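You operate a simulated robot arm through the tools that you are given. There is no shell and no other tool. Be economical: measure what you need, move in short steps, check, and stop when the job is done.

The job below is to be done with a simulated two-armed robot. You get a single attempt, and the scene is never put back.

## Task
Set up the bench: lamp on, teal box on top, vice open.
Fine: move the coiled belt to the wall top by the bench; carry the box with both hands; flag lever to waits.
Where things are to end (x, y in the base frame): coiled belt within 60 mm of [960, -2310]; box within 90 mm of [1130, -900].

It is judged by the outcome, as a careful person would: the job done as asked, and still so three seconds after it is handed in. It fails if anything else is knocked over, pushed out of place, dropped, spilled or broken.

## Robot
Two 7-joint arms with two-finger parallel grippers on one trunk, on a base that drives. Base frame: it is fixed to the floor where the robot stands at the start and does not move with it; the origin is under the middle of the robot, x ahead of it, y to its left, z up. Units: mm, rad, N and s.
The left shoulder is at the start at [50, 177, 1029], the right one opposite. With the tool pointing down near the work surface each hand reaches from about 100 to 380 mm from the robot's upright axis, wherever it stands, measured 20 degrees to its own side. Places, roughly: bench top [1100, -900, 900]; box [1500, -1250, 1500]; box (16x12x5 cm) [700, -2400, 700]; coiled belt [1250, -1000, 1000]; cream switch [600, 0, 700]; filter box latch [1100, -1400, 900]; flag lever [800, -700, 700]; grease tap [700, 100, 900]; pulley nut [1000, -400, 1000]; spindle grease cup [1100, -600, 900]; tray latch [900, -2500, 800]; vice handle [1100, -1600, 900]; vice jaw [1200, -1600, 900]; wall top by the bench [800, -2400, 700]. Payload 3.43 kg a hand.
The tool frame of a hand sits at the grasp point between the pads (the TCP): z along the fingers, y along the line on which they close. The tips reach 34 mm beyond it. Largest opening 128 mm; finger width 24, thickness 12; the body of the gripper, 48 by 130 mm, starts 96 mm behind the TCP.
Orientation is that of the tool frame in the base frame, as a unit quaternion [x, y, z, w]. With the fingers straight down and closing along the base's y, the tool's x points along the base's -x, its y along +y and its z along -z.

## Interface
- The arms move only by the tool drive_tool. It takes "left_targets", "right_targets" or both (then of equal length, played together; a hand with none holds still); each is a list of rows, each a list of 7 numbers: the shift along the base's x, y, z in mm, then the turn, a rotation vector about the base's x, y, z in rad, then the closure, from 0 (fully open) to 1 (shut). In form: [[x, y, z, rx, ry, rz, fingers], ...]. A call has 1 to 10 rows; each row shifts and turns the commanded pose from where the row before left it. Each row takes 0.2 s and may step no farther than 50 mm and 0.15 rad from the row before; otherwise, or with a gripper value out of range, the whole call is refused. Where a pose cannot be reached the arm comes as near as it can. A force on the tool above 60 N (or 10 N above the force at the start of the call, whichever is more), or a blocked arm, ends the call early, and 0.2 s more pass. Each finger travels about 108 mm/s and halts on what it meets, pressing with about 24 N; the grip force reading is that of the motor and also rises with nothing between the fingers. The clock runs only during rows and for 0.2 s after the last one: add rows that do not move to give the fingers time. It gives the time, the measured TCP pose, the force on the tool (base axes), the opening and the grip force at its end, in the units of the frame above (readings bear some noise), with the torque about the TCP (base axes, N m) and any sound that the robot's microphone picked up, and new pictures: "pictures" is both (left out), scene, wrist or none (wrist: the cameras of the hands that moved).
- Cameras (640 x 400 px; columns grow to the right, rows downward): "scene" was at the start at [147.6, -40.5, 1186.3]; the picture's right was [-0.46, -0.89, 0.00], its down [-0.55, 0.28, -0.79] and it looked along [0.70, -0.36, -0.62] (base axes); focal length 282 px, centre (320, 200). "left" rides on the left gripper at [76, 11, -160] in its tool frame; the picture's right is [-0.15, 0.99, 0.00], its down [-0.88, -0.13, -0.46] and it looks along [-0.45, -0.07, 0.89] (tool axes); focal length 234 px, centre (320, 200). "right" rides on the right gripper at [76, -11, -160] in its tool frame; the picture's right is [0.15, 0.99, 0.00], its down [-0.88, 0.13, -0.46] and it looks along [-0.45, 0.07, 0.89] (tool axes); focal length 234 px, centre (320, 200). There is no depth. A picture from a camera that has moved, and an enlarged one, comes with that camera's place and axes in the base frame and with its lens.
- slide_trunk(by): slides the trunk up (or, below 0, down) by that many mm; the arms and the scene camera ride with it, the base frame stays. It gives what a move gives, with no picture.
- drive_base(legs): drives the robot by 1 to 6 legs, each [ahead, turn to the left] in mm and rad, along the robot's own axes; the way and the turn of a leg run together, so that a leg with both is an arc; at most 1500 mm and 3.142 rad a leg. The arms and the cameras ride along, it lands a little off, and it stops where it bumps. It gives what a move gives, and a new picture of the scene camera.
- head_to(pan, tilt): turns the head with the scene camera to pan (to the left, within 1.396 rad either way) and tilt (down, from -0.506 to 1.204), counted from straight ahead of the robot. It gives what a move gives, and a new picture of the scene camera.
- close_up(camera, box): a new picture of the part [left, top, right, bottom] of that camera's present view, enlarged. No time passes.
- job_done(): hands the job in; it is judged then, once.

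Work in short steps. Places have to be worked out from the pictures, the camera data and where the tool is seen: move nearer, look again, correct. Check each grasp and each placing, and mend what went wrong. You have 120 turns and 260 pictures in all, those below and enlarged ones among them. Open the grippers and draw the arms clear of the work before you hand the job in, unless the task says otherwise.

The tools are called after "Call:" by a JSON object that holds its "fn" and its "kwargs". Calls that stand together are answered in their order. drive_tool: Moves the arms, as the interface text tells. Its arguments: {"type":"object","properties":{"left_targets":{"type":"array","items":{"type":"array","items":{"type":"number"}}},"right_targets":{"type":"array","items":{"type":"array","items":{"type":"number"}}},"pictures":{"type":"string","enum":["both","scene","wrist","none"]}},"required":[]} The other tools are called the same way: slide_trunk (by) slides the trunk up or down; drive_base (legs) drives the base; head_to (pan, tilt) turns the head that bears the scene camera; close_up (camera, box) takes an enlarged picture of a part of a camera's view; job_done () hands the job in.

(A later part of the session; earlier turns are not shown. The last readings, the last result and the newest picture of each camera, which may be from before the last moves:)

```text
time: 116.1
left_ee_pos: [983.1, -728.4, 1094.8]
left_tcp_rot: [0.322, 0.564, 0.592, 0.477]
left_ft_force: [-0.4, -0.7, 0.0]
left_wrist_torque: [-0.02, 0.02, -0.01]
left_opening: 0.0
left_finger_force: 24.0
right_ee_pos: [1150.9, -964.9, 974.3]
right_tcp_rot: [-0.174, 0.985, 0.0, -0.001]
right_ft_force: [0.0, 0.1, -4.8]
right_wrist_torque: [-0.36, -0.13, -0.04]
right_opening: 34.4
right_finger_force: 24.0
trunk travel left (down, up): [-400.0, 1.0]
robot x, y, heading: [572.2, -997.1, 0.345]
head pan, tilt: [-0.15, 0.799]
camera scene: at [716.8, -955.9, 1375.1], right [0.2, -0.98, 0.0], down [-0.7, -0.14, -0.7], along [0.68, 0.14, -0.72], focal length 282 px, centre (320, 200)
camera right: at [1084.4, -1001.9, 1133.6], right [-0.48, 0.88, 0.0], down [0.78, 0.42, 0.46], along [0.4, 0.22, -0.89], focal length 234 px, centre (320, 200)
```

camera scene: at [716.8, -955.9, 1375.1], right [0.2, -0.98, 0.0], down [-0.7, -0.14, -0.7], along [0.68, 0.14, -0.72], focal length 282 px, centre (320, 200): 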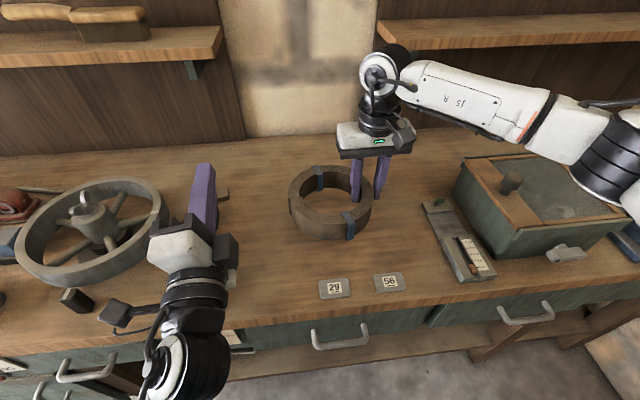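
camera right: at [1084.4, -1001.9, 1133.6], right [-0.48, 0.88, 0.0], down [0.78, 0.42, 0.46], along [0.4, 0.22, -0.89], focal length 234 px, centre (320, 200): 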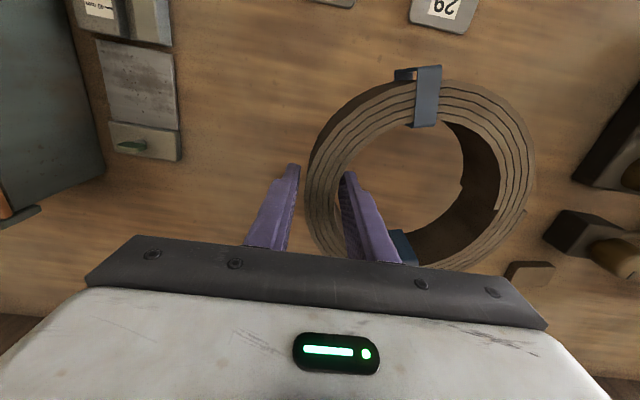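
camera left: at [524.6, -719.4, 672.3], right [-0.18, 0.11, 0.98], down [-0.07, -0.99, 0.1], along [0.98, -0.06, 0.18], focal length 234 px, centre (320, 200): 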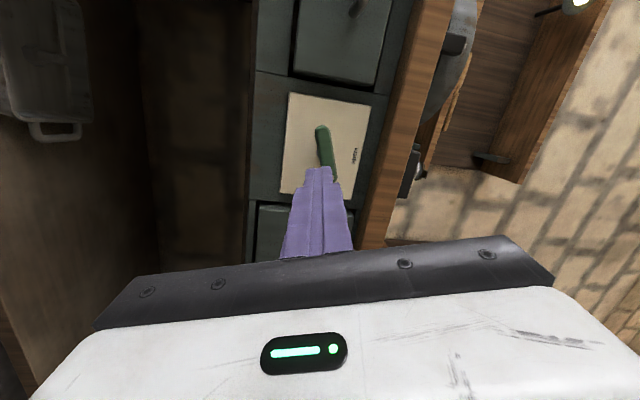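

Lifted securely (≈0.5 kg). I raise it, bring the right arm back near the body, and back away from the bench.

Call:
{"fn": "drive_tool", "kwargs": {"right_targets": [[0, 0, 30, 0, 0, 0, 1], [0, 0, 30, 0, 0, 0, 1], [0, 0, 30, 0, 0, 0, 1], [0, 0, 30, 0, 0, 0, 1], [-25, -10, 20, 0, 0, 0, 1], [-25, -10, 10, 0, 0, 0, 1], [-25, -12, 0, 0, 0, 0, 1], [-25, -14, 0, 0, 0, 0, 1], [-25, -14, 0, 0, 0, 0, 1], [-20, -14, 0, 0, 0, 0, 1]], "pictures": "none"}}

Call:
{"fn": "drive_base", "kwargs": {"legs": [[-350, 0]]}}

Call:
{"fn": "head_to", "kwargs": {"pan": -1.1, "tilt": 0.45}}

```text
time: 118.3
left_ee_pos: [983.5, -728.4, 1093.1]
left_tcp_rot: [0.323, 0.564, 0.592, 0.477]
left_ft_force: [0.2, -0.4, -0.8]
left_wrist_torque: [-0.02, 0.0, -0.02]
left_opening: 0.2
left_finger_force: 24.0
right_ee_pos: [1007.2, -1039.8, 1124.9]
right_tcp_rot: [-0.174, 0.985, 0.0, 0.0]
right_ft_force: [0.1, -0.4, -4.6]
right_wrist_torque: [-0.33, -0.13, 0.0]
right_opening: 34.3
right_finger_force: 23.5
trunk travel left (down, up): [-400.0, 1.0]
robot x, y, heading: [574.0, -996.7, 0.351]
head pan, tilt: [-0.15, 0.799]
```

```text
time: 120.5
left_ee_pos: [656.9, -848.0, 1093.2]
left_tcp_rot: [0.323, 0.563, 0.591, 0.478]
left_ft_force: [0.5, -1.0, -0.8]
left_wrist_torque: [-0.02, 0.0, 0.0]
left_opening: 0.0
left_finger_force: 24.0
right_ee_pos: [680.4, -1158.9, 1125.2]
right_tcp_rot: [-0.173, 0.985, 0.001, -0.001]
right_ft_force: [-1.0, -0.7, -3.9]
right_wrist_torque: [-0.35, -0.11, -0.02]
right_opening: 34.2
right_finger_force: 24.1
trunk travel left (down, up): [-400.0, 1.0]
robot x, y, heading: [242.6, -1112.4, 0.343]
head pan, tilt: [-0.15, 0.799]
camera scene: at [390.0, -1074.9, 1375.2], right [0.2, -0.98, 0.0], down [-0.7, -0.14, -0.7], along [0.68, 0.14, -0.72], focal length 282 px, centre (320, 200)
```

scene: 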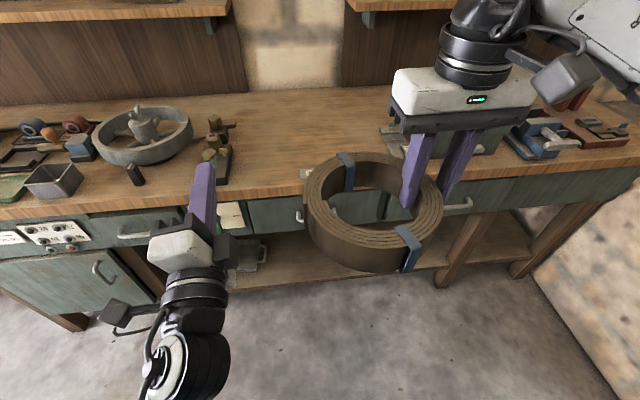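

```text
time: 121.8
left_ee_pos: [658.8, -849.1, 1093.0]
left_tcp_rot: [0.324, 0.563, 0.591, 0.478]
left_ft_force: [0.2, 0.4, -0.4]
left_wrist_torque: [0.01, 0.04, -0.03]
left_opening: 0.2
left_finger_force: 24.3
right_ee_pos: [679.8, -1158.1, 1124.8]
right_tcp_rot: [-0.172, 0.985, 0.001, 0.0]
right_ft_force: [0.0, 0.3, -4.9]
right_wrist_torque: [-0.37, -0.13, -0.01]
right_opening: 34.1
right_finger_force: 24.3
trunk travel left (down, up): [-400.0, 1.0]
robot x, y, heading: [243.5, -1112.6, 0.345]
head pan, tilt: [-1.1, 0.45]
camera scene: at [378.6, -1153.3, 1405.5], right [-0.68, -0.73, 0.0], down [-0.32, 0.3, -0.9], along [0.66, -0.62, -0.44], focal length 282 px, centre (320, 200)
```

scene: 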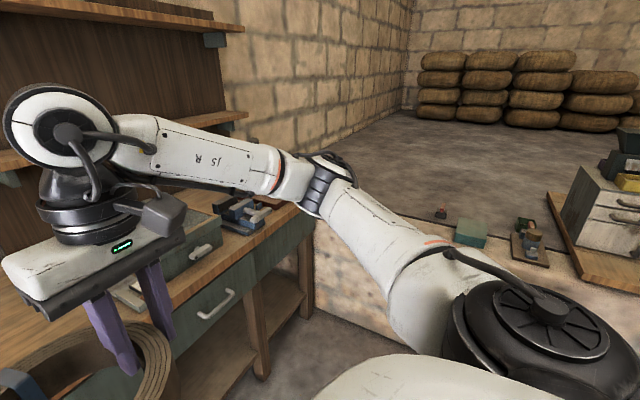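

A teal box sits on the wall top. I turn and drive toward the wall, keeping off the bench.

Call:
{"fn": "drive_base", "kwargs": {"legs": [[0, -1.26], [550, 0], [0, -0.25]]}}

Call:
{"fn": "head_to", "kwargs": {"pan": 0.0, "tilt": 0.55}}

```text
time: 128.9
left_ee_pos: [877.5, -1933.4, 1094.5]
left_tcp_rot: [0.621, 0.193, 0.107, 0.752]
left_ft_force: [0.6, 0.6, -0.7]
left_wrist_torque: [-0.01, 0.0, 0.02]
left_opening: 0.0
left_finger_force: 23.9
right_ee_pos: [570.1, -1979.1, 1124.4]
right_tcp_rot: [0.544, 0.839, 0.001, 0.001]
right_ft_force: [-0.4, 0.4, -3.8]
right_wrist_torque: [-0.17, 0.34, 0.03]
right_opening: 34.3
right_finger_force: 24.5
trunk travel left (down, up): [-400.0, 1.0]
robot x, y, heading: [582.1, -1537.0, -1.146]
head pan, tilt: [-1.1, 0.45]
camera scene: at [554.2, -1676.5, 1405.5], right [-0.78, 0.63, 0.0], down [0.27, 0.34, -0.9], along [-0.57, -0.7, -0.44], focal length 282 px, centre (320, 200)
```

scene: 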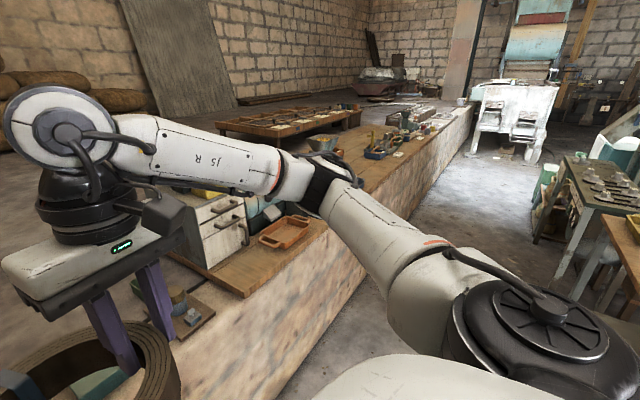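

```text
time: 130.2
left_ee_pos: [879.0, -1931.2, 1094.1]
left_tcp_rot: [0.62, 0.194, 0.107, 0.753]
left_ft_force: [-0.1, 0.1, 0.5]
left_wrist_torque: [0.04, -0.01, -0.03]
left_opening: 0.0
left_finger_force: 23.9
right_ee_pos: [570.8, -1978.6, 1125.0]
right_tcp_rot: [0.544, 0.839, 0.0, 0.0]
right_ft_force: [0.7, 0.6, -4.6]
right_wrist_torque: [-0.18, 0.36, -0.01]
right_opening: 34.2
right_finger_force: 24.1
trunk travel left (down, up): [-400.0, 1.0]
robot x, y, heading: [582.5, -1540.7, -1.148]
head pan, tilt: [0.0, 0.55]
camera scene: at [649.0, -1686.9, 1396.5], right [-0.91, -0.41, 0.0], down [-0.21, 0.48, -0.85], along [0.35, -0.78, -0.52], focal length 282 px, centre (320, 200)
```

scene: 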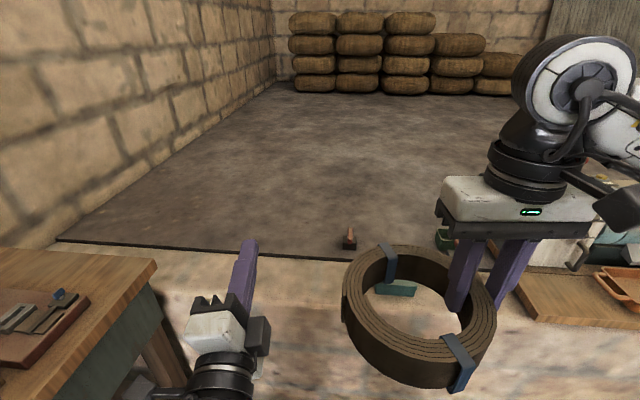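

I zoom on the wall top near the target.

Call:
{"fn": "close_up", "kwargs": {"camera": "scene", "box": [180, 210, 480, 390]}}

Call:
{"fn": "close_up", "kwargs": {"camera": "right", "box": [0, 0, 640, 400]}}

Call:
{"fn": "close_up", "kwargs": {"camera": "left", "box": [0, 0, 640, 400]}}

```text
2.13 times, centred on (330, 300) of scene
camera zoom: at [649.0, -1686.9, 1396.5], right [-0.91, -0.41, 0.0], down [-0.21, 0.48, -0.85], along [0.35, -0.78, -0.52], focal length 602 px, centre (299, -13)
```

zoom: 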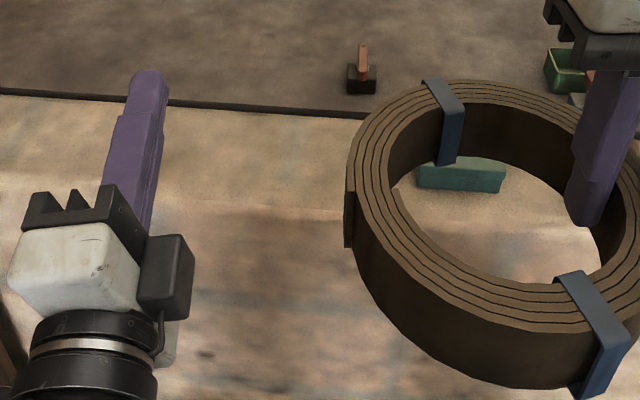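

```text
1.00 times, centred on (320, 200) of right
camera zoom: at [528.6, -1914.0, 1284.4], right [0.84, 0.54, 0.0], down [0.48, -0.75, 0.46], along [0.25, -0.38, -0.89], focal length 234 px, centre (320, 200)
```

zoom: 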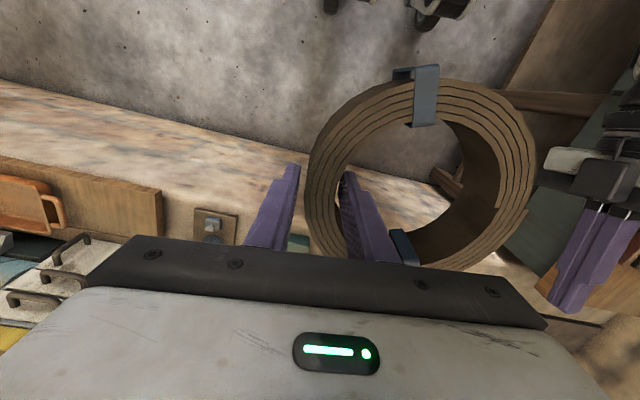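

```text
1.00 times, centred on (320, 200) of left
camera zoom: at [880.5, -1758.6, 1067.6], right [-0.05, 0.15, 0.99], down [-1.0, 0.03, -0.06], along [-0.03, -0.99, 0.14], focal length 234 px, centre (320, 200)
```

zoom: 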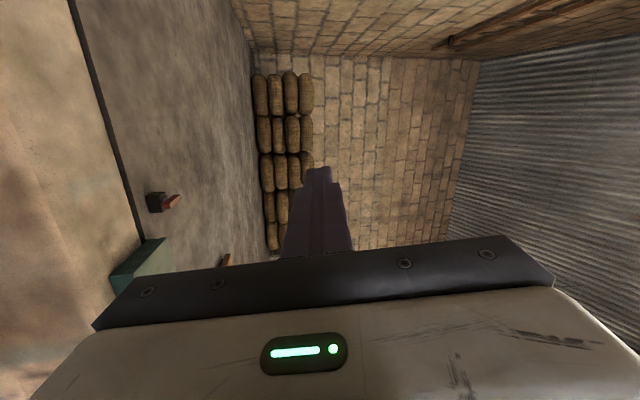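

The wall strip lies at about z 700; the target is clear. I drive to about (801, -1828) so the ring can be lowered with the right hand.

Call:
{"fn": "drive_base", "kwargs": {"legs": [[0, 0.228], [362, 0], [0, -0.228]]}}

Call:
{"fn": "head_to", "kwargs": {"pan": 0.1, "tilt": 0.9}}

```text
time: 134.1
left_ee_pos: [1095.1, -2217.1, 1093.0]
left_tcp_rot: [0.62, 0.194, 0.106, 0.753]
left_ft_force: [-0.3, -0.2, 0.2]
left_wrist_torque: [0.02, -0.06, 0.02]
left_opening: 0.0
left_finger_force: 24.4
right_ee_pos: [788.1, -2264.5, 1124.5]
right_tcp_rot: [0.544, 0.839, 0.001, 0.001]
right_ft_force: [-0.4, -0.2, -4.6]
right_wrist_torque: [-0.16, 0.27, 0.01]
right_opening: 34.2
right_finger_force: 23.9
trunk travel left (down, up): [-400.0, 1.0]
robot x, y, heading: [801.3, -1826.1, -1.147]
head pan, tilt: [0.0, 0.55]
camera scene: at [865.7, -1972.8, 1396.5], right [-0.91, -0.41, 0.0], down [-0.21, 0.48, -0.85], along [0.35, -0.78, -0.52], focal length 282 px, centre (320, 200)
```

scene: 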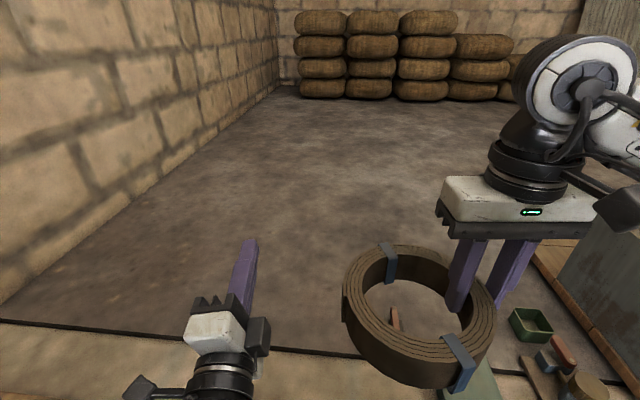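

```text
time: 135.0
left_ee_pos: [1095.8, -2217.6, 1093.6]
left_tcp_rot: [0.621, 0.193, 0.107, 0.752]
left_ft_force: [0.9, -0.7, 0.3]
left_wrist_torque: [-0.02, -0.03, -0.02]
left_opening: 0.0
left_finger_force: 23.9
right_ee_pos: [787.9, -2265.4, 1124.9]
right_tcp_rot: [0.543, 0.839, 0.001, 0.001]
right_ft_force: [0.0, -0.1, -5.0]
right_wrist_torque: [-0.15, 0.34, -0.05]
right_opening: 34.0
right_finger_force: 23.9
trunk travel left (down, up): [-400.0, 1.0]
robot x, y, heading: [797.5, -1825.0, -1.152]
head pan, tilt: [0.099, 0.901]
camera scene: at [867.0, -1956.2, 1367.2], right [-0.87, -0.5, 0.0], down [-0.39, 0.68, -0.62], along [0.31, -0.54, -0.78], focal length 282 px, centre (320, 200)
```

scene: 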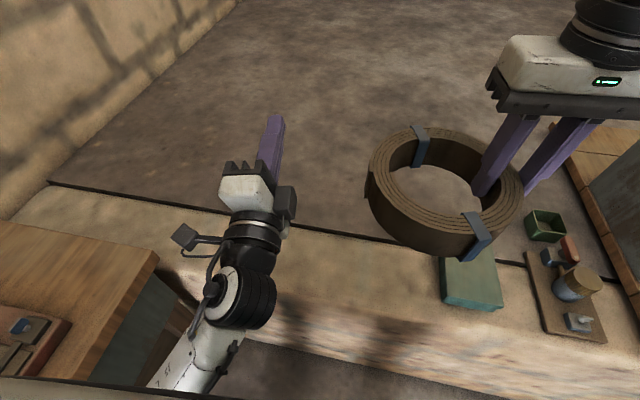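

The target spot (px 357,252) is free strip, with the box well to its right. I lower while shifting the ring toward it.

Call:
{"fn": "drive_tool", "kwargs": {"right_targets": [[0, 0, -30, 0, 0, 0, 1], [0, 0, -30, 0, 0, 0, 1], [0, 0, -30, 0, 0, 0, 1], [0, 0, -30, 0, 0, 0, 1], [16, -7, -30, 0, 0, 0, 1], [16, -7, -30, 0, 0, 0, 1], [16, -7, -30, 0, 0, 0, 1], [16, -7, -30, 0, 0, 0, 1], [16, -7, -30, 0, 0, 0, 1], [16, -6, -25, 0, 0, 0, 1]], "pictures": "both"}}

```text
time: 137.2
left_ee_pos: [1095.7, -2217.6, 1093.6]
left_tcp_rot: [0.621, 0.193, 0.107, 0.752]
left_ft_force: [0.3, -0.5, 0.3]
left_wrist_torque: [-0.01, -0.02, -0.04]
left_opening: 0.0
left_finger_force: 24.2
right_ee_pos: [883.8, -2304.2, 828.7]
right_tcp_rot: [0.543, 0.84, 0.002, 0.001]
right_ft_force: [-0.2, 0.1, -4.6]
right_wrist_torque: [-0.13, 0.35, -0.01]
right_opening: 34.2
right_finger_force: 23.5
trunk travel left (down, up): [-400.0, 1.0]
robot x, y, heading: [798.2, -1823.2, -1.144]
head pan, tilt: [0.099, 0.901]
camera scene: at [867.4, -1956.4, 1367.2], right [-0.87, -0.5, 0.0], down [-0.39, 0.68, -0.62], along [0.31, -0.54, -0.78], focal length 282 px, centre (320, 200)
camera right: at [842.3, -2239.6, 988.7], right [0.84, 0.54, 0.0], down [0.48, -0.75, 0.46], along [0.25, -0.38, -0.89], focal length 234 px, centre (320, 200)
```

scene: 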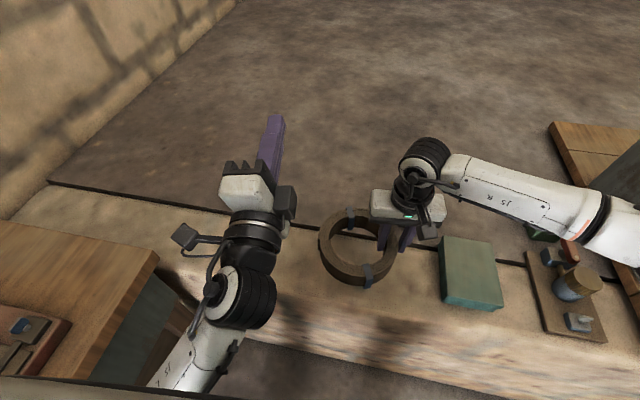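
right: 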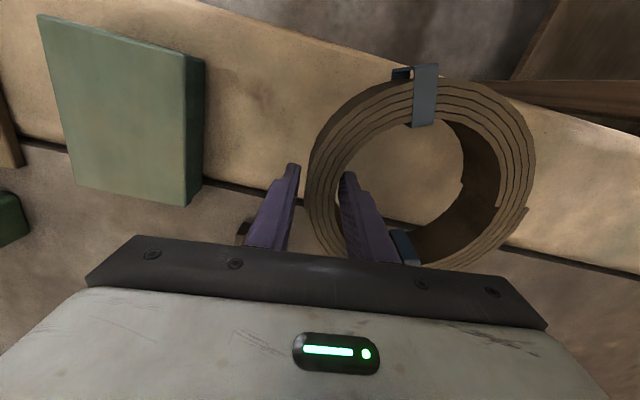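

The ring is above the strip. I lower until contact.

Call:
{"fn": "drive_tool", "kwargs": {"right_targets": [[0, 0, -25, 0, 0, 0, 1], [0, 0, -25, 0, 0, 0, 1], [0, 0, -12, 0, 0, 0, 1], [0, 0, -8, 0, 0, 0, 1], [0, 0, -6, 0, 0, 0, 1], [0, 0, -5, 0, 0, 0, 1], [0, 0, -5, 0, 0, 0, 1]], "pictures": "both"}}

```text
time: 138.8
left_ee_pos: [1095.4, -2214.2, 1096.0]
left_tcp_rot: [0.62, 0.193, 0.108, 0.753]
left_ft_force: [-0.4, -1.2, -0.3]
left_wrist_torque: [0.01, 0.0, 0.0]
left_opening: 0.2
left_finger_force: 23.9
right_ee_pos: [883.4, -2304.2, 749.2]
right_tcp_rot: [0.544, 0.839, -0.001, 0.003]
right_ft_force: [-11.2, 6.0, 30.9]
right_wrist_torque: [0.01, 0.81, -0.06]
right_opening: 34.1
right_finger_force: 24.0
trunk travel left (down, up): [-400.0, 1.0]
robot x, y, heading: [797.2, -1824.1, -1.145]
head pan, tilt: [0.099, 0.901]
camera scene: at [865.5, -1952.6, 1368.5], right [-0.87, -0.5, 0.0], down [-0.39, 0.68, -0.62], along [0.31, -0.54, -0.78], focal length 282 px, centre (320, 200)
camera right: at [841.9, -2239.6, 907.8], right [0.84, 0.54, 0.0], down [0.48, -0.75, 0.46], along [0.25, -0.39, -0.89], focal length 234 px, centre (320, 200)
```

scene: 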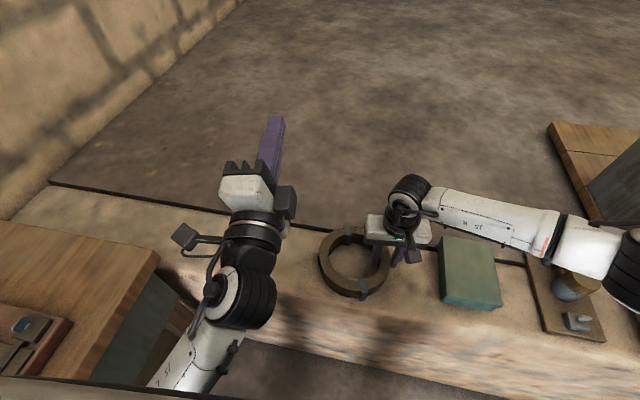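
right: 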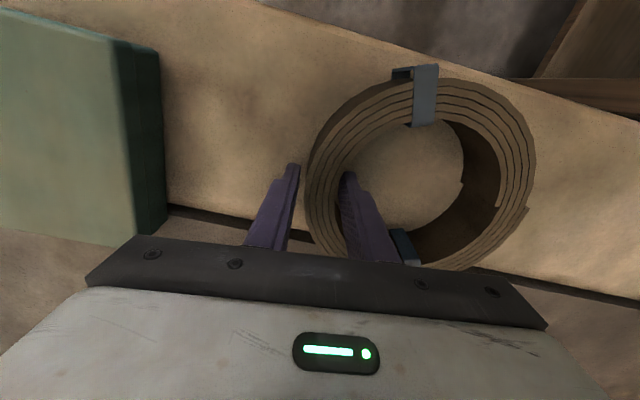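

Contact at z≈749. I relieve slightly, open, and lift out.

Call:
{"fn": "drive_tool", "kwargs": {"right_targets": [[0, 0, 3, 0, 0, 0, 1], [0, 0, 0, 0, 0, 0, 0.65], [0, 0, 0, 0, 0, 0, 0.45], [0, 0, 0, 0, 0, 0, 0.42], [0, 0, 20, 0, 0, 0, 0.42], [0, 0, 30, 0, 0, 0, 0.42], [0, 0, 35, 0, 0, 0, 0.42], [0, 0, 40, 0, 0, 0, 0.42], [0, 0, 40, 0, 0, 0, 0.3]], "pictures": "both"}}

```text
time: 140.8
left_ee_pos: [1097.0, -2217.0, 1093.5]
left_tcp_rot: [0.62, 0.193, 0.107, 0.753]
left_ft_force: [0.9, 0.7, -0.2]
left_wrist_torque: [-0.03, 0.0, -0.02]
left_opening: 0.0
left_finger_force: 24.4
right_ee_pos: [881.8, -2306.2, 911.1]
right_tcp_rot: [0.543, 0.84, 0.0, 0.0]
right_ft_force: [-0.6, 0.5, 0.3]
right_wrist_torque: [0.0, 0.01, -0.01]
right_opening: 89.4
right_finger_force: 0.1
trunk travel left (down, up): [-400.0, 1.0]
robot x, y, heading: [798.1, -1828.0, -1.152]
head pan, tilt: [0.099, 0.901]
camera scene: at [866.9, -1955.6, 1367.2], right [-0.87, -0.5, 0.0], down [-0.39, 0.68, -0.62], along [0.31, -0.54, -0.78], focal length 282 px, centre (320, 200)
camera right: at [840.6, -2241.2, 1070.9], right [0.84, 0.54, 0.0], down [0.48, -0.75, 0.46], along [0.25, -0.38, -0.89], focal length 234 px, centre (320, 200)
```

scene: 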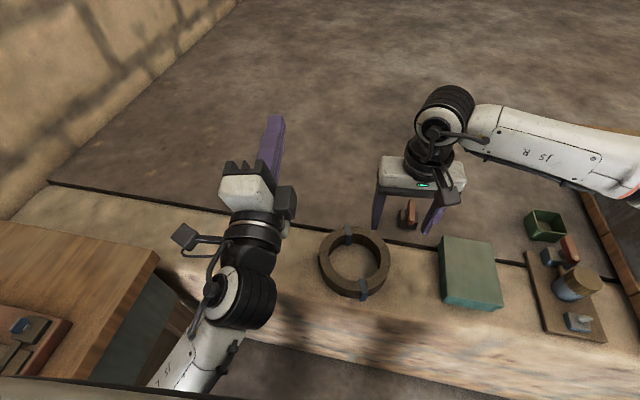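
right: 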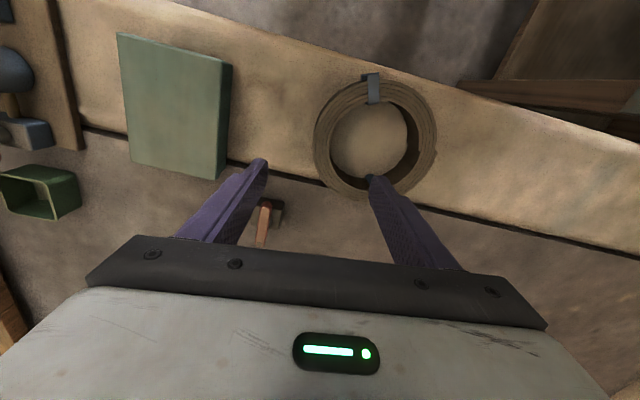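

The belt is down but about 40–50 mm from the target centre by my estimates; I want more margin. I'll put closed fingertips inside the ring and nudge it ~35 mm away from me.

Call:
{"fn": "drive_tool", "kwargs": {"right_targets": [[13, 9, 0, 0, 0, 0, 0.8], [13, 9, 0, 0, 0, 0, 1], [13, 9, 0, 0, 0, 0, 1], [12, 9, 0, 0, 0, 0, 1], [12, 8, -15, 0, 0, 0, 1], [0, 0, -25, 0, 0, 0, 1], [0, 0, -25, 0, 0, 0, 1], [0, 0, -25, 0, 0, 0, 1]], "pictures": "both"}}

```text
time: 142.6
left_ee_pos: [1097.2, -2216.8, 1093.9]
left_tcp_rot: [0.621, 0.194, 0.107, 0.752]
left_ft_force: [0.3, 0.8, 0.4]
left_wrist_torque: [-0.03, -0.01, -0.01]
left_opening: 0.0
left_finger_force: 24.0
right_ee_pos: [947.0, -2262.1, 819.8]
right_tcp_rot: [0.543, 0.84, -0.001, 0.001]
right_ft_force: [-0.3, 0.1, -0.8]
right_wrist_torque: [0.01, -0.01, 0.01]
right_opening: 0.0
right_finger_force: 24.2
trunk travel left (down, up): [-400.0, 1.0]
robot x, y, heading: [798.2, -1825.5, -1.146]
head pan, tilt: [0.099, 0.901]
camera scene: at [867.0, -1956.0, 1367.3], right [-0.87, -0.5, 0.0], down [-0.39, 0.68, -0.62], along [0.31, -0.54, -0.78], focal length 282 px, centre (320, 200)
camera right: at [905.5, -2197.1, 979.9], right [0.84, 0.54, 0.0], down [0.48, -0.75, 0.46], along [0.25, -0.38, -0.89], focal length 234 px, centre (320, 200)
```

scene: 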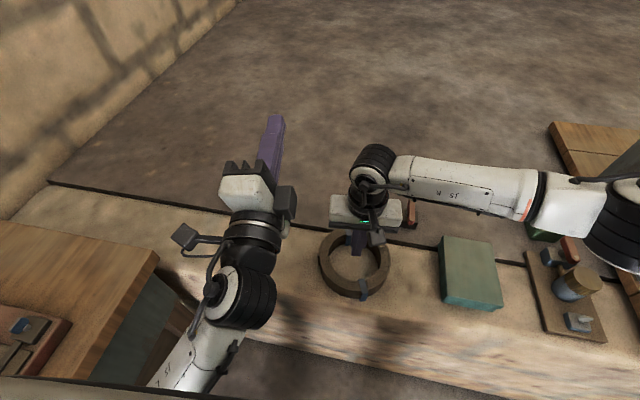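
right: 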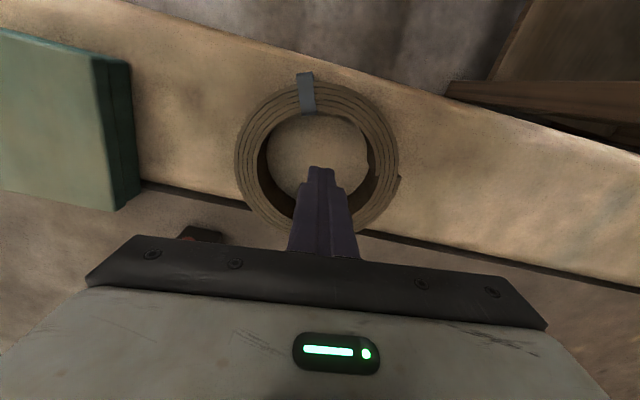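

Ring centre reads [942, -2256]. I descend inside it and drag it toward the target.

Call:
{"fn": "drive_tool", "kwargs": {"right_targets": [[0, 0, -25, 0, 0, 0, 1], [0, 0, -25, 0, 0, 0, 1], [0, 0, -14, 0, 0, 0, 1], [4, -12, 0, 0, 0, 0, 1], [4, -13, 0, 0, 0, 0, 1], [4, -13, 0, 0, 0, 0, 1], [4, -12, 0, 0, 0, 0, 1], [4, -12, 0, 0, 0, 0, 1], [4, -12, 0, 0, 0, 0, 1]], "pictures": "wrist"}}

```text
time: 144.6
left_ee_pos: [1095.3, -2216.6, 1093.8]
left_tcp_rot: [0.621, 0.194, 0.107, 0.752]
left_ft_force: [-0.1, -0.4, 0.1]
left_wrist_torque: [-0.01, 0.01, -0.01]
left_opening: 0.0
left_finger_force: 24.0
right_ee_pos: [970.9, -2334.4, 758.6]
right_tcp_rot: [0.542, 0.84, 0.0, 0.001]
right_ft_force: [-0.5, 1.7, -0.2]
right_wrist_torque: [0.11, 0.08, 0.01]
right_opening: 0.0
right_finger_force: 24.3
trunk travel left (down, up): [-400.0, 1.0]
robot x, y, heading: [800.0, -1825.3, -1.152]
head pan, tilt: [0.099, 0.901]
camera right: at [930.2, -2270.3, 917.6], right [0.84, 0.54, 0.0], down [0.48, -0.75, 0.46], along [0.25, -0.38, -0.89], focal length 234 px, centre (320, 200)
```

right: 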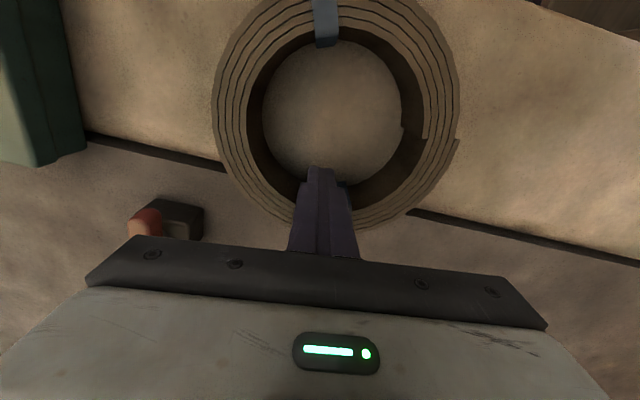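

Centre now ≈[950, -2280]. Another 18 mm push, then lift out.

Call:
{"fn": "drive_tool", "kwargs": {"right_targets": [[3, -9, 0, 0, 0, 0, 1], [3, -9, 0, 0, 0, 0, 1], [-4, 12, 0, 0, 0, 0, 1], [0, 0, 25, 0, 0, 0, 1], [0, 0, 35, 0, 0, 0, 1], [0, 0, 40, 0, 0, 0, 1], [0, 10, 40, 0, 0, 0, 0.5]], "pictures": "wrist"}}

```text
time: 146.2
left_ee_pos: [1095.1, -2217.1, 1095.2]
left_tcp_rot: [0.62, 0.193, 0.107, 0.753]
left_ft_force: [-0.3, 0.3, 0.1]
left_wrist_torque: [0.03, 0.04, 0.01]
left_opening: 0.0
left_finger_force: 24.3
right_ee_pos: [972.9, -2331.5, 898.6]
right_tcp_rot: [0.544, 0.839, 0.0, 0.001]
right_ft_force: [-0.1, -0.2, -1.4]
right_wrist_torque: [-0.01, 0.02, 0.03]
right_opening: 64.0
right_finger_force: 0.0
trunk travel left (down, up): [-400.0, 1.0]
robot x, y, heading: [799.5, -1825.9, -1.148]
head pan, tilt: [0.099, 0.901]
camera right: at [930.2, -2265.8, 1057.5], right [0.84, 0.54, 0.0], down [0.48, -0.75, 0.46], along [0.25, -0.38, -0.89], focal length 234 px, centre (320, 200)
```

right: 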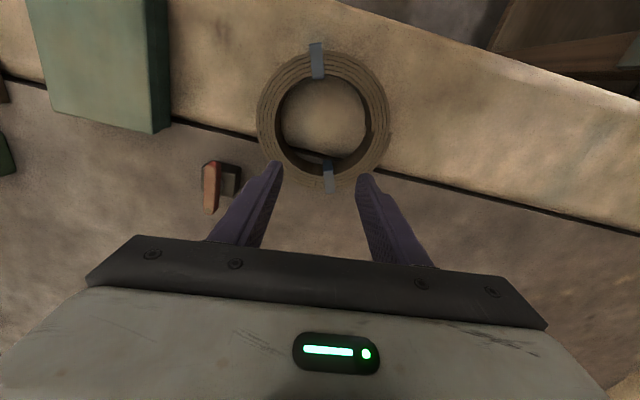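

Belt is at ≈[956, -2296], within 15 mm of target. I withdraw the right hand, then drive to face the bench's vice.

Call:
{"fn": "drive_tool", "kwargs": {"right_targets": [[0, 0, 35, 0, 0, 0, 0.3], [-10, 10, 30, 0, 0, 0, 0.3], [-25, 10, 20, 0, 0, 0, 0.3], [-27, 6, 20, 0, 0, 0, 0.3], [-27, 6, 20, 0, 0, 0, 0.3], [-27, 6, 20, 0, 0, 0, 0.3], [-27, 6, 20, 0, 0, 0, 0.3], [-27, 6, 10, 0, 0, 0, 0.3], [-27, 6, 10, 0, 0, 0, 0.3], [-27, 6, 10, 0, 0, 0, 0.3]], "pictures": "none"}}

Call:
{"fn": "drive_base", "kwargs": {"legs": [[0, 0.23], [-315, 0], [0, 1.28]]}}

Call:
{"fn": "head_to", "kwargs": {"pan": -0.35, "tilt": 0.65}}

```text
time: 148.4
left_ee_pos: [1096.1, -2216.8, 1095.0]
left_tcp_rot: [0.62, 0.194, 0.107, 0.753]
left_ft_force: [-0.7, 0.4, -0.1]
left_wrist_torque: [-0.01, 0.0, -0.03]
left_opening: 0.1
left_finger_force: 23.6
right_ee_pos: [747.6, -2269.0, 1094.4]
right_tcp_rot: [0.542, 0.84, 0.0, 0.0]
right_ft_force: [0.3, -0.3, -0.2]
right_wrist_torque: [-0.01, -0.02, 0.0]
right_opening: 89.6
right_finger_force: 0.0
trunk travel left (down, up): [-400.0, 1.0]
robot x, y, heading: [797.0, -1823.5, -1.148]
head pan, tilt: [0.099, 0.901]
```

```text
time: 154.5
left_ee_pos: [1014.7, -1299.8, 1095.0]
left_tcp_rot: [0.314, 0.57, 0.598, 0.468]
left_ft_force: [0.3, -0.3, -1.1]
left_wrist_torque: [0.04, 0.0, -0.01]
left_opening: 0.1
left_finger_force: 24.3
right_ee_pos: [1052.1, -1648.6, 1095.5]
right_tcp_rot: [-0.19, 0.982, 0.001, 0.0]
right_ft_force: [-0.1, -0.6, -0.2]
right_wrist_torque: [0.01, 0.0, 0.0]
right_opening: 89.9
right_finger_force: 0.1
trunk travel left (down, up): [-400.0, 1.0]
robot x, y, heading: [610.9, -1579.0, 0.379]
head pan, tilt: [0.099, 0.901]
camera scene: at [743.9, -1519.7, 1367.2], right [0.46, -0.89, 0.0], down [-0.69, -0.36, -0.62], along [0.55, 0.29, -0.78], focal length 282 px, centre (320, 200)
```

scene: 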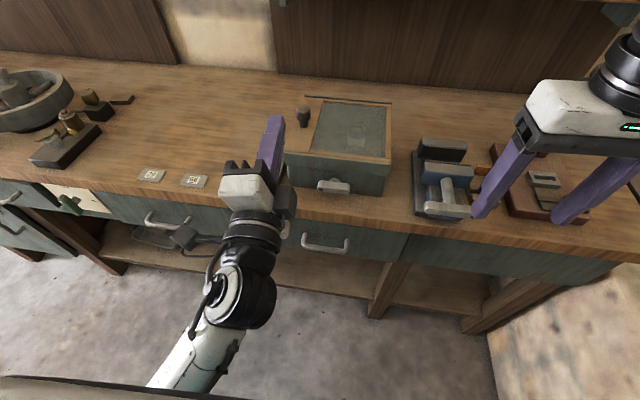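

```text
time: 155.4
left_ee_pos: [1013.6, -1298.7, 1094.4]
left_tcp_rot: [0.314, 0.569, 0.599, 0.468]
left_ft_force: [0.2, -1.2, 0.1]
left_wrist_torque: [0.01, 0.0, 0.01]
left_opening: 0.1
left_finger_force: 24.3
right_ee_pos: [1051.4, -1648.9, 1094.4]
right_tcp_rot: [-0.19, 0.982, 0.001, 0.0]
right_ft_force: [-0.7, -0.4, -0.1]
right_wrist_torque: [0.01, -0.01, 0.02]
right_opening: 89.8
right_finger_force: 0.1
trunk travel left (down, up): [-400.0, 1.0]
robot x, y, heading: [612.6, -1578.9, 0.383]
head pan, tilt: [-0.351, 0.649]
camera scene: at [763.8, -1552.1, 1387.7], right [0.03, -1.0, 0.0], down [-0.6, -0.02, -0.8], along [0.8, 0.03, -0.6], focal length 282 px, centre (320, 200)
```

scene: 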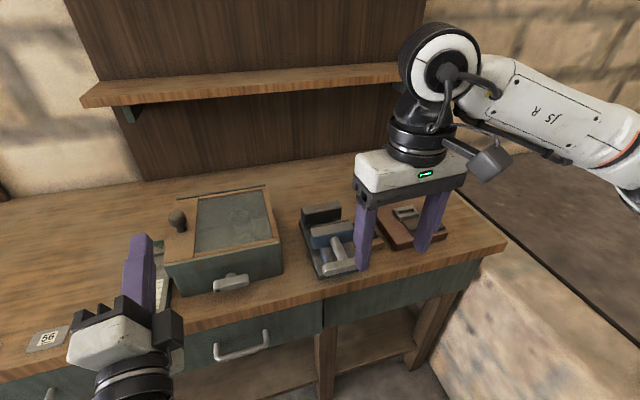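

The vice is at the right end of the bench. I zoom on it.

Call:
{"fn": "close_up", "kwargs": {"camera": "scene", "box": [270, 180, 430, 300]}}

Call:
{"fn": "close_up", "kwargs": {"camera": "right", "box": [0, 0, 640, 400]}}

```text
3.33 times, centred on (350, 240) of scene
camera zoom: at [763.8, -1552.1, 1387.7], right [0.03, -1.0, 0.0], down [-0.6, -0.02, -0.8], along [0.8, 0.03, -0.6], focal length 940 px, centre (220, 67)
```

zoom: 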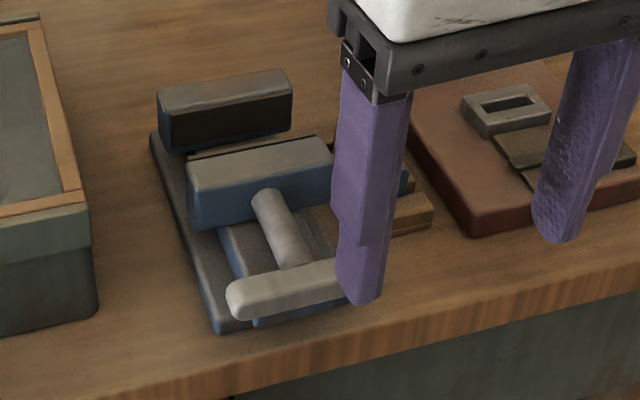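

```text
1.00 times, centred on (320, 200) of right
camera zoom: at [985.5, -1688.1, 1253.6], right [-0.5, 0.86, 0.0], down [0.77, 0.45, 0.46], along [0.39, 0.23, -0.89], focal length 234 px, centre (320, 200)
```

zoom: 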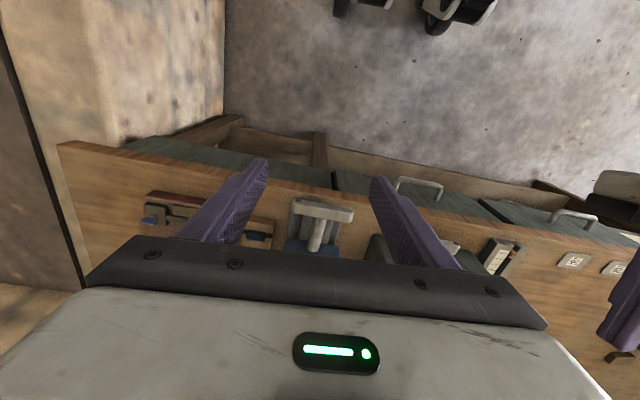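

I move the right hand aside to see the vice fully.

Call:
{"fn": "drive_tool", "kwargs": {"right_targets": [[-15, -20, 0, 0, 0, 0, 0.3], [-15, -20, 0, 0, 0, 0, 0.3], [-15, -20, 0, 0, 0, 0, 0.3], [-15, -20, 0, 0, 0, 0, 0.3], [-15, -20, 0, 0, 0, 0, 0.3], [-15, -10, 0, 0, 0, 0, 0.3]], "pictures": "none"}}

Call:
{"fn": "close_up", "kwargs": {"camera": "scene", "box": [280, 180, 440, 280]}}

Call:
{"fn": "close_up", "kwargs": {"camera": "right", "box": [200, 130, 460, 300]}}

```text
time: 156.8
left_ee_pos: [1014.0, -1300.2, 1094.4]
left_tcp_rot: [0.313, 0.569, 0.599, 0.469]
left_ft_force: [-1.2, 0.3, 0.2]
left_wrist_torque: [0.0, 0.01, -0.01]
left_opening: 0.0
left_finger_force: 24.4
right_ee_pos: [961.2, -1760.2, 1094.3]
right_tcp_rot: [-0.191, 0.982, 0.001, 0.0]
right_ft_force: [0.6, 0.4, -0.3]
right_wrist_torque: [0.01, 0.03, -0.03]
right_opening: 89.6
right_finger_force: 0.1
trunk travel left (down, up): [-400.0, 1.0]
robot x, y, heading: [611.8, -1584.2, 0.383]
head pan, tilt: [-0.351, 0.649]
```

```text
4.00 times, centred on (360, 230) of scene
camera zoom: at [763.5, -1552.2, 1387.8], right [0.03, -1.0, 0.0], down [-0.6, -0.02, -0.8], along [0.8, 0.02, -0.6], focal length 1128 px, centre (160, 80)
```

zoom: 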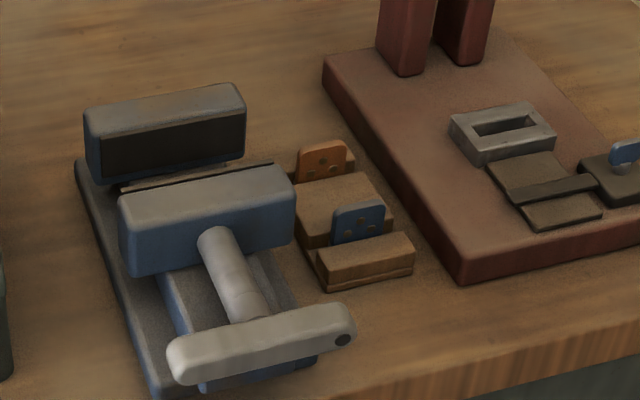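

```text
2.35 times, centred on (330, 215) of right
camera zoom: at [895.8, -1798.6, 1253.8], right [-0.51, 0.86, 0.0], down [0.77, 0.45, 0.46], along [0.39, 0.23, -0.89], focal length 551 px, centre (296, 165)
```

zoom: 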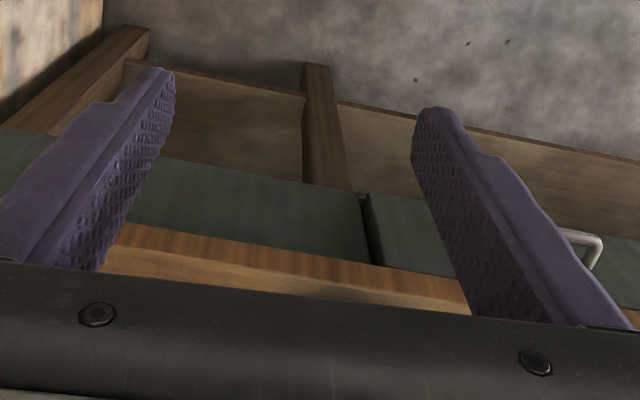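

The T-handle bar is at about [1138, -1595, 938], 84 mm long, dot at its right end. I'll unscrew anticlockwise: press its left end down from above with closed fingers.

Call:
{"fn": "drive_tool", "kwargs": {"right_targets": [[18, 21, 0, 0, 0, 0, 1], [19, 22, 0, 0, 0, 0, 1], [19, 22, 0, 0, 0, 0, 1], [19, 22, 0, 0, 0, 0, 1], [19, 22, 0, 0, 0, 0, 1], [18, 22, 0, 0, 0, 0, 1], [18, 22, 0, 0, 0, 0, 1], [18, 21, -20, 0, 0, 0, 1], [18, 21, -30, 0, 0, 0, 1], [0, 0, -25, 0, 0, 0, 1]], "pictures": "both"}}

Call:
{"fn": "close_up", "kwargs": {"camera": "scene", "box": [270, 180, 430, 280]}}

```text
time: 159.0
left_ee_pos: [1014.7, -1300.1, 1095.0]
left_tcp_rot: [0.312, 0.57, 0.599, 0.468]
left_ft_force: [0.5, 0.3, 0.2]
left_wrist_torque: [0.01, -0.01, 0.0]
left_opening: 0.0
left_finger_force: 24.1
right_ee_pos: [1128.2, -1565.5, 1020.0]
right_tcp_rot: [-0.19, 0.982, 0.0, 0.0]
right_ft_force: [0.2, 0.1, 0.3]
right_wrist_torque: [0.0, 0.0, -0.02]
right_opening: 0.0
right_finger_force: 24.1
trunk travel left (down, up): [-400.0, 1.0]
robot x, y, heading: [611.7, -1578.8, 0.38]
head pan, tilt: [-0.351, 0.649]
camera scene: at [763.8, -1552.4, 1387.8], right [0.03, -1.0, 0.0], down [-0.6, -0.02, -0.8], along [0.8, 0.02, -0.6], focal length 282 px, centre (320, 200)
camera right: at [1061.6, -1603.2, 1178.9], right [-0.5, 0.86, 0.0], down [0.77, 0.45, 0.46], along [0.39, 0.23, -0.89], focal length 234 px, centre (320, 200)
```

scene: 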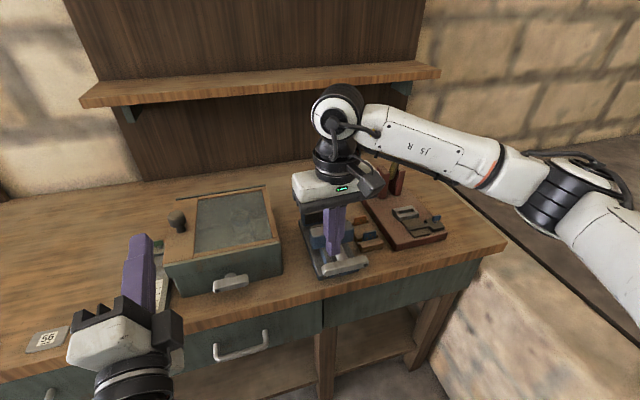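
right: 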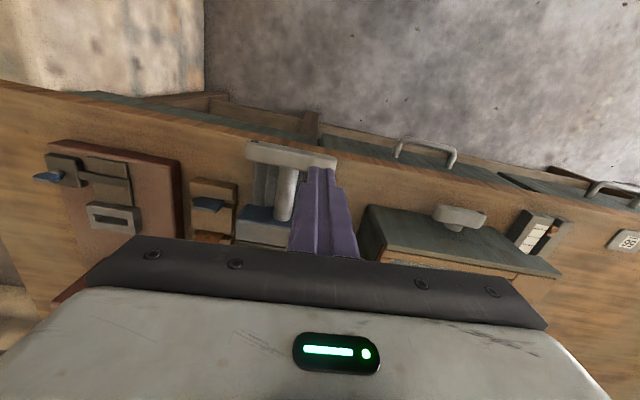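

```text
4.00 times, centred on (350, 230) of scene
camera zoom: at [763.8, -1552.4, 1387.8], right [0.03, -1.0, 0.0], down [-0.6, -0.02, -0.8], along [0.8, 0.02, -0.6], focal length 1128 px, centre (200, 80)
```

zoom: 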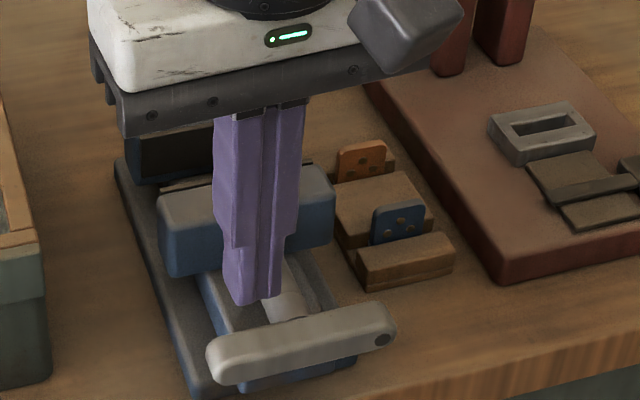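

Alignment over the bar's left end looks right. I press down in small steps.

Call:
{"fn": "drive_tool", "kwargs": {"right_targets": [[0, 0, -20, 0, 0, 0, 1], [0, 0, -12, 0, 0, 0, 1], [0, 0, -8, 0, 0, 0, 1], [0, 0, -8, 0, 0, 0, 1], [0, 0, -8, 0, 0, 0, 1], [0, 0, -8, 0, 0, 0, 1], [0, 0, -8, 0, 0, 0, 1]], "pictures": "scene"}}

Call:
{"fn": "close_up", "kwargs": {"camera": "scene", "box": [270, 180, 430, 280]}}

```text
time: 160.6
left_ee_pos: [1014.0, -1300.3, 1093.8]
left_tcp_rot: [0.313, 0.57, 0.599, 0.468]
left_ft_force: [-0.5, 0.6, -1.0]
left_wrist_torque: [-0.03, 0.0, 0.0]
left_opening: 0.0
left_finger_force: 24.0
right_ee_pos: [1130.0, -1565.6, 945.9]
right_tcp_rot: [-0.19, 0.982, 0.0, 0.001]
right_ft_force: [-0.1, -0.1, 0.3]
right_wrist_torque: [-0.03, 0.01, -0.01]
right_opening: 0.0
right_finger_force: 24.2
trunk travel left (down, up): [-400.0, 1.0]
robot x, y, heading: [608.1, -1582.1, 0.382]
head pan, tilt: [-0.351, 0.649]
camera scene: at [763.9, -1552.0, 1387.6], right [0.03, -1.0, 0.0], down [-0.6, -0.02, -0.8], along [0.8, 0.02, -0.6], focal length 282 px, centre (320, 200)
```

scene: 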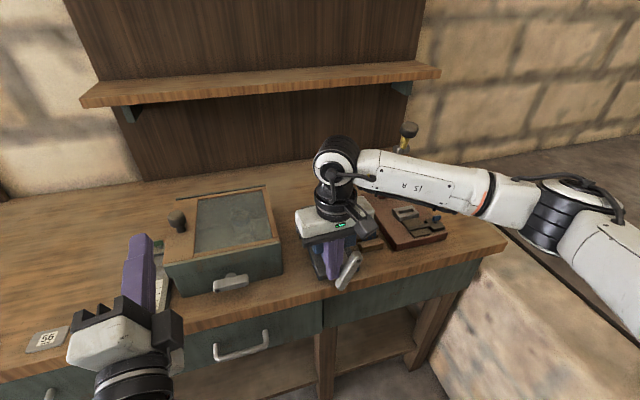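

```text
4.00 times, centred on (350, 230) of scene
camera zoom: at [763.9, -1552.0, 1387.6], right [0.03, -1.0, 0.0], down [-0.6, -0.02, -0.8], along [0.8, 0.02, -0.6], focal length 1128 px, centre (200, 80)
```

zoom: 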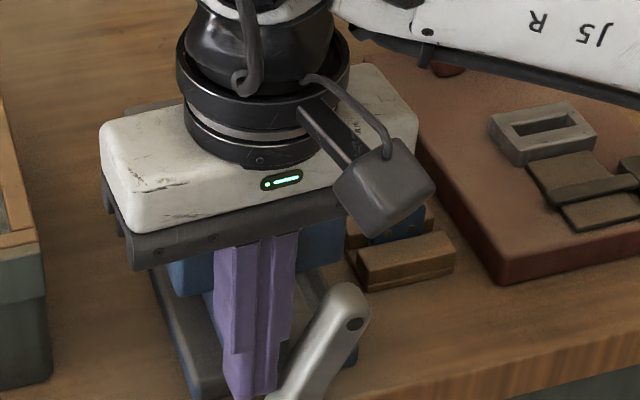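

It turned about 60° easily. I lift out and check the jaw.

Call:
{"fn": "drive_tool", "kwargs": {"right_targets": [[0, 0, 30, 0, 0, 0, 1], [0, 0, 40, 0, 0, 0, 1], [5, -20, 30, 0, 0, 0, 1], [8, -35, 0, 0, 0, 0, 1], [12, -40, 0, 0, 0, 0, 1], [12, -40, 0, 0, 0, 0, 1]], "pictures": "wrist"}}

Call:
{"fn": "close_up", "kwargs": {"camera": "scene", "box": [270, 180, 430, 280]}}

```text
time: 162.0
left_ee_pos: [1014.1, -1299.7, 1095.0]
left_tcp_rot: [0.313, 0.569, 0.599, 0.468]
left_ft_force: [-0.3, -0.8, -0.3]
left_wrist_torque: [0.0, 0.03, -0.01]
left_opening: 0.0
left_finger_force: 24.3
right_ee_pos: [1165.5, -1701.7, 1047.9]
right_tcp_rot: [-0.19, 0.982, 0.001, 0.0]
right_ft_force: [-1.2, -0.6, -0.6]
right_wrist_torque: [0.04, 0.01, 0.01]
right_opening: 0.2
right_finger_force: 23.8
trunk travel left (down, up): [-400.0, 1.0]
robot x, y, heading: [609.4, -1580.0, 0.384]
head pan, tilt: [-0.351, 0.649]
camera right: at [1099.4, -1739.4, 1208.1], right [-0.5, 0.86, 0.0], down [0.77, 0.45, 0.46], along [0.39, 0.23, -0.89], focal length 234 px, centre (320, 200)
```

right: 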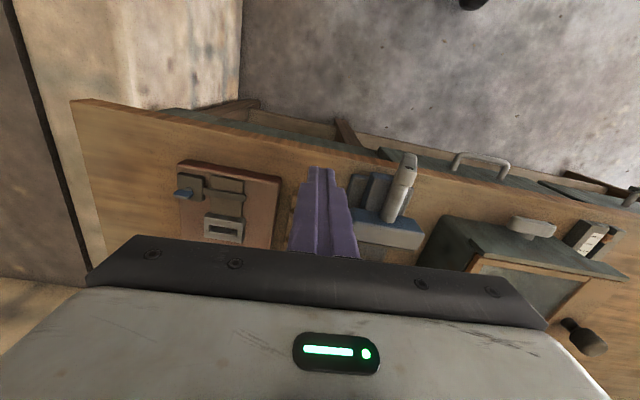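

```text
4.00 times, centred on (350, 230) of scene
camera zoom: at [763.7, -1552.8, 1387.8], right [0.03, -1.0, 0.0], down [-0.6, -0.02, -0.8], along [0.8, 0.02, -0.6], focal length 1128 px, centre (200, 80)
```

zoom: 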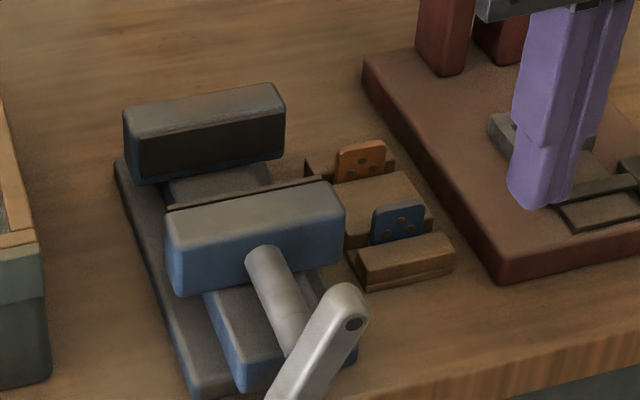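

The jaw gap is opening, so the direction is right. I now push the raised dot end over to the left, following the handle as it backs out.

Call:
{"fn": "drive_tool", "kwargs": {"right_targets": [[-13, 27, 0, 0, 0, 0, 1], [-13, 27, 0, 0, 0, 0, 1], [0, 0, -22, 0, 0, 0, 1], [0, 0, -22, 0, 0, 0, 1], [0, 0, -20, 0, 0, 0, 1]], "pictures": "both"}}

Call:
{"fn": "close_up", "kwargs": {"camera": "scene", "box": [270, 180, 430, 280]}}

```text
time: 163.2
left_ee_pos: [1013.6, -1299.6, 1093.7]
left_tcp_rot: [0.314, 0.569, 0.599, 0.468]
left_ft_force: [0.3, 0.7, 0.2]
left_wrist_torque: [0.03, 0.0, -0.01]
left_opening: 0.0
left_finger_force: 23.6
right_ee_pos: [1141.0, -1646.1, 983.6]
right_tcp_rot: [-0.19, 0.982, 0.0, -0.001]
right_ft_force: [0.0, 0.3, -0.3]
right_wrist_torque: [0.0, 0.01, -0.03]
right_opening: 0.1
right_finger_force: 24.0
trunk travel left (down, up): [-400.0, 1.0]
robot x, y, heading: [610.0, -1578.6, 0.382]
head pan, tilt: [-0.351, 0.649]
camera scene: at [763.9, -1552.2, 1387.8], right [0.03, -1.0, 0.0], down [-0.6, -0.02, -0.8], along [0.8, 0.02, -0.6], focal length 282 px, centre (320, 200)
camera right: at [1073.3, -1684.7, 1142.4], right [-0.51, 0.86, 0.0], down [0.77, 0.45, 0.46], along [0.39, 0.23, -0.89], focal length 234 px, centre (320, 200)
```

scene: 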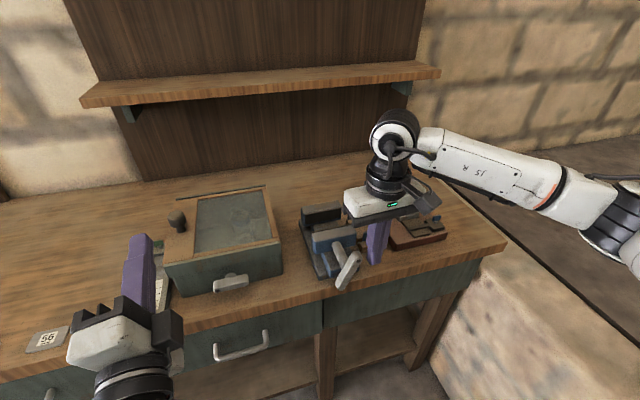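
right: 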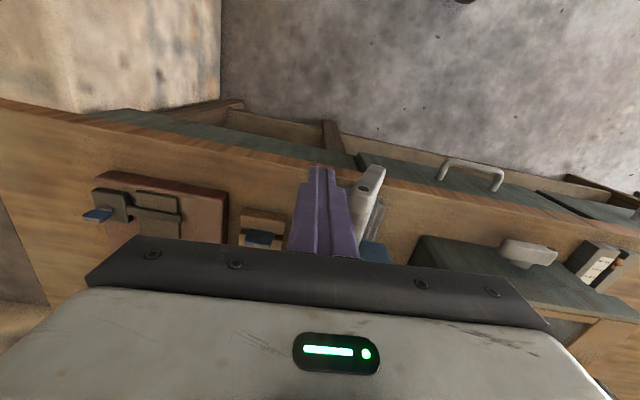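

```text
4.00 times, centred on (350, 230) of scene
camera zoom: at [763.9, -1552.2, 1387.8], right [0.03, -1.0, 0.0], down [-0.6, -0.02, -0.8], along [0.8, 0.02, -0.6], focal length 1128 px, centre (200, 80)
```

zoom: 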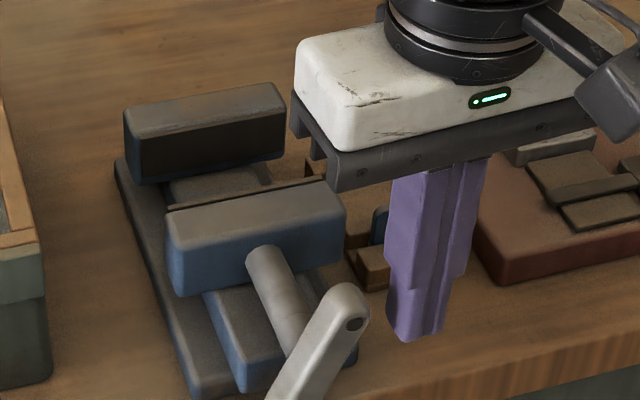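

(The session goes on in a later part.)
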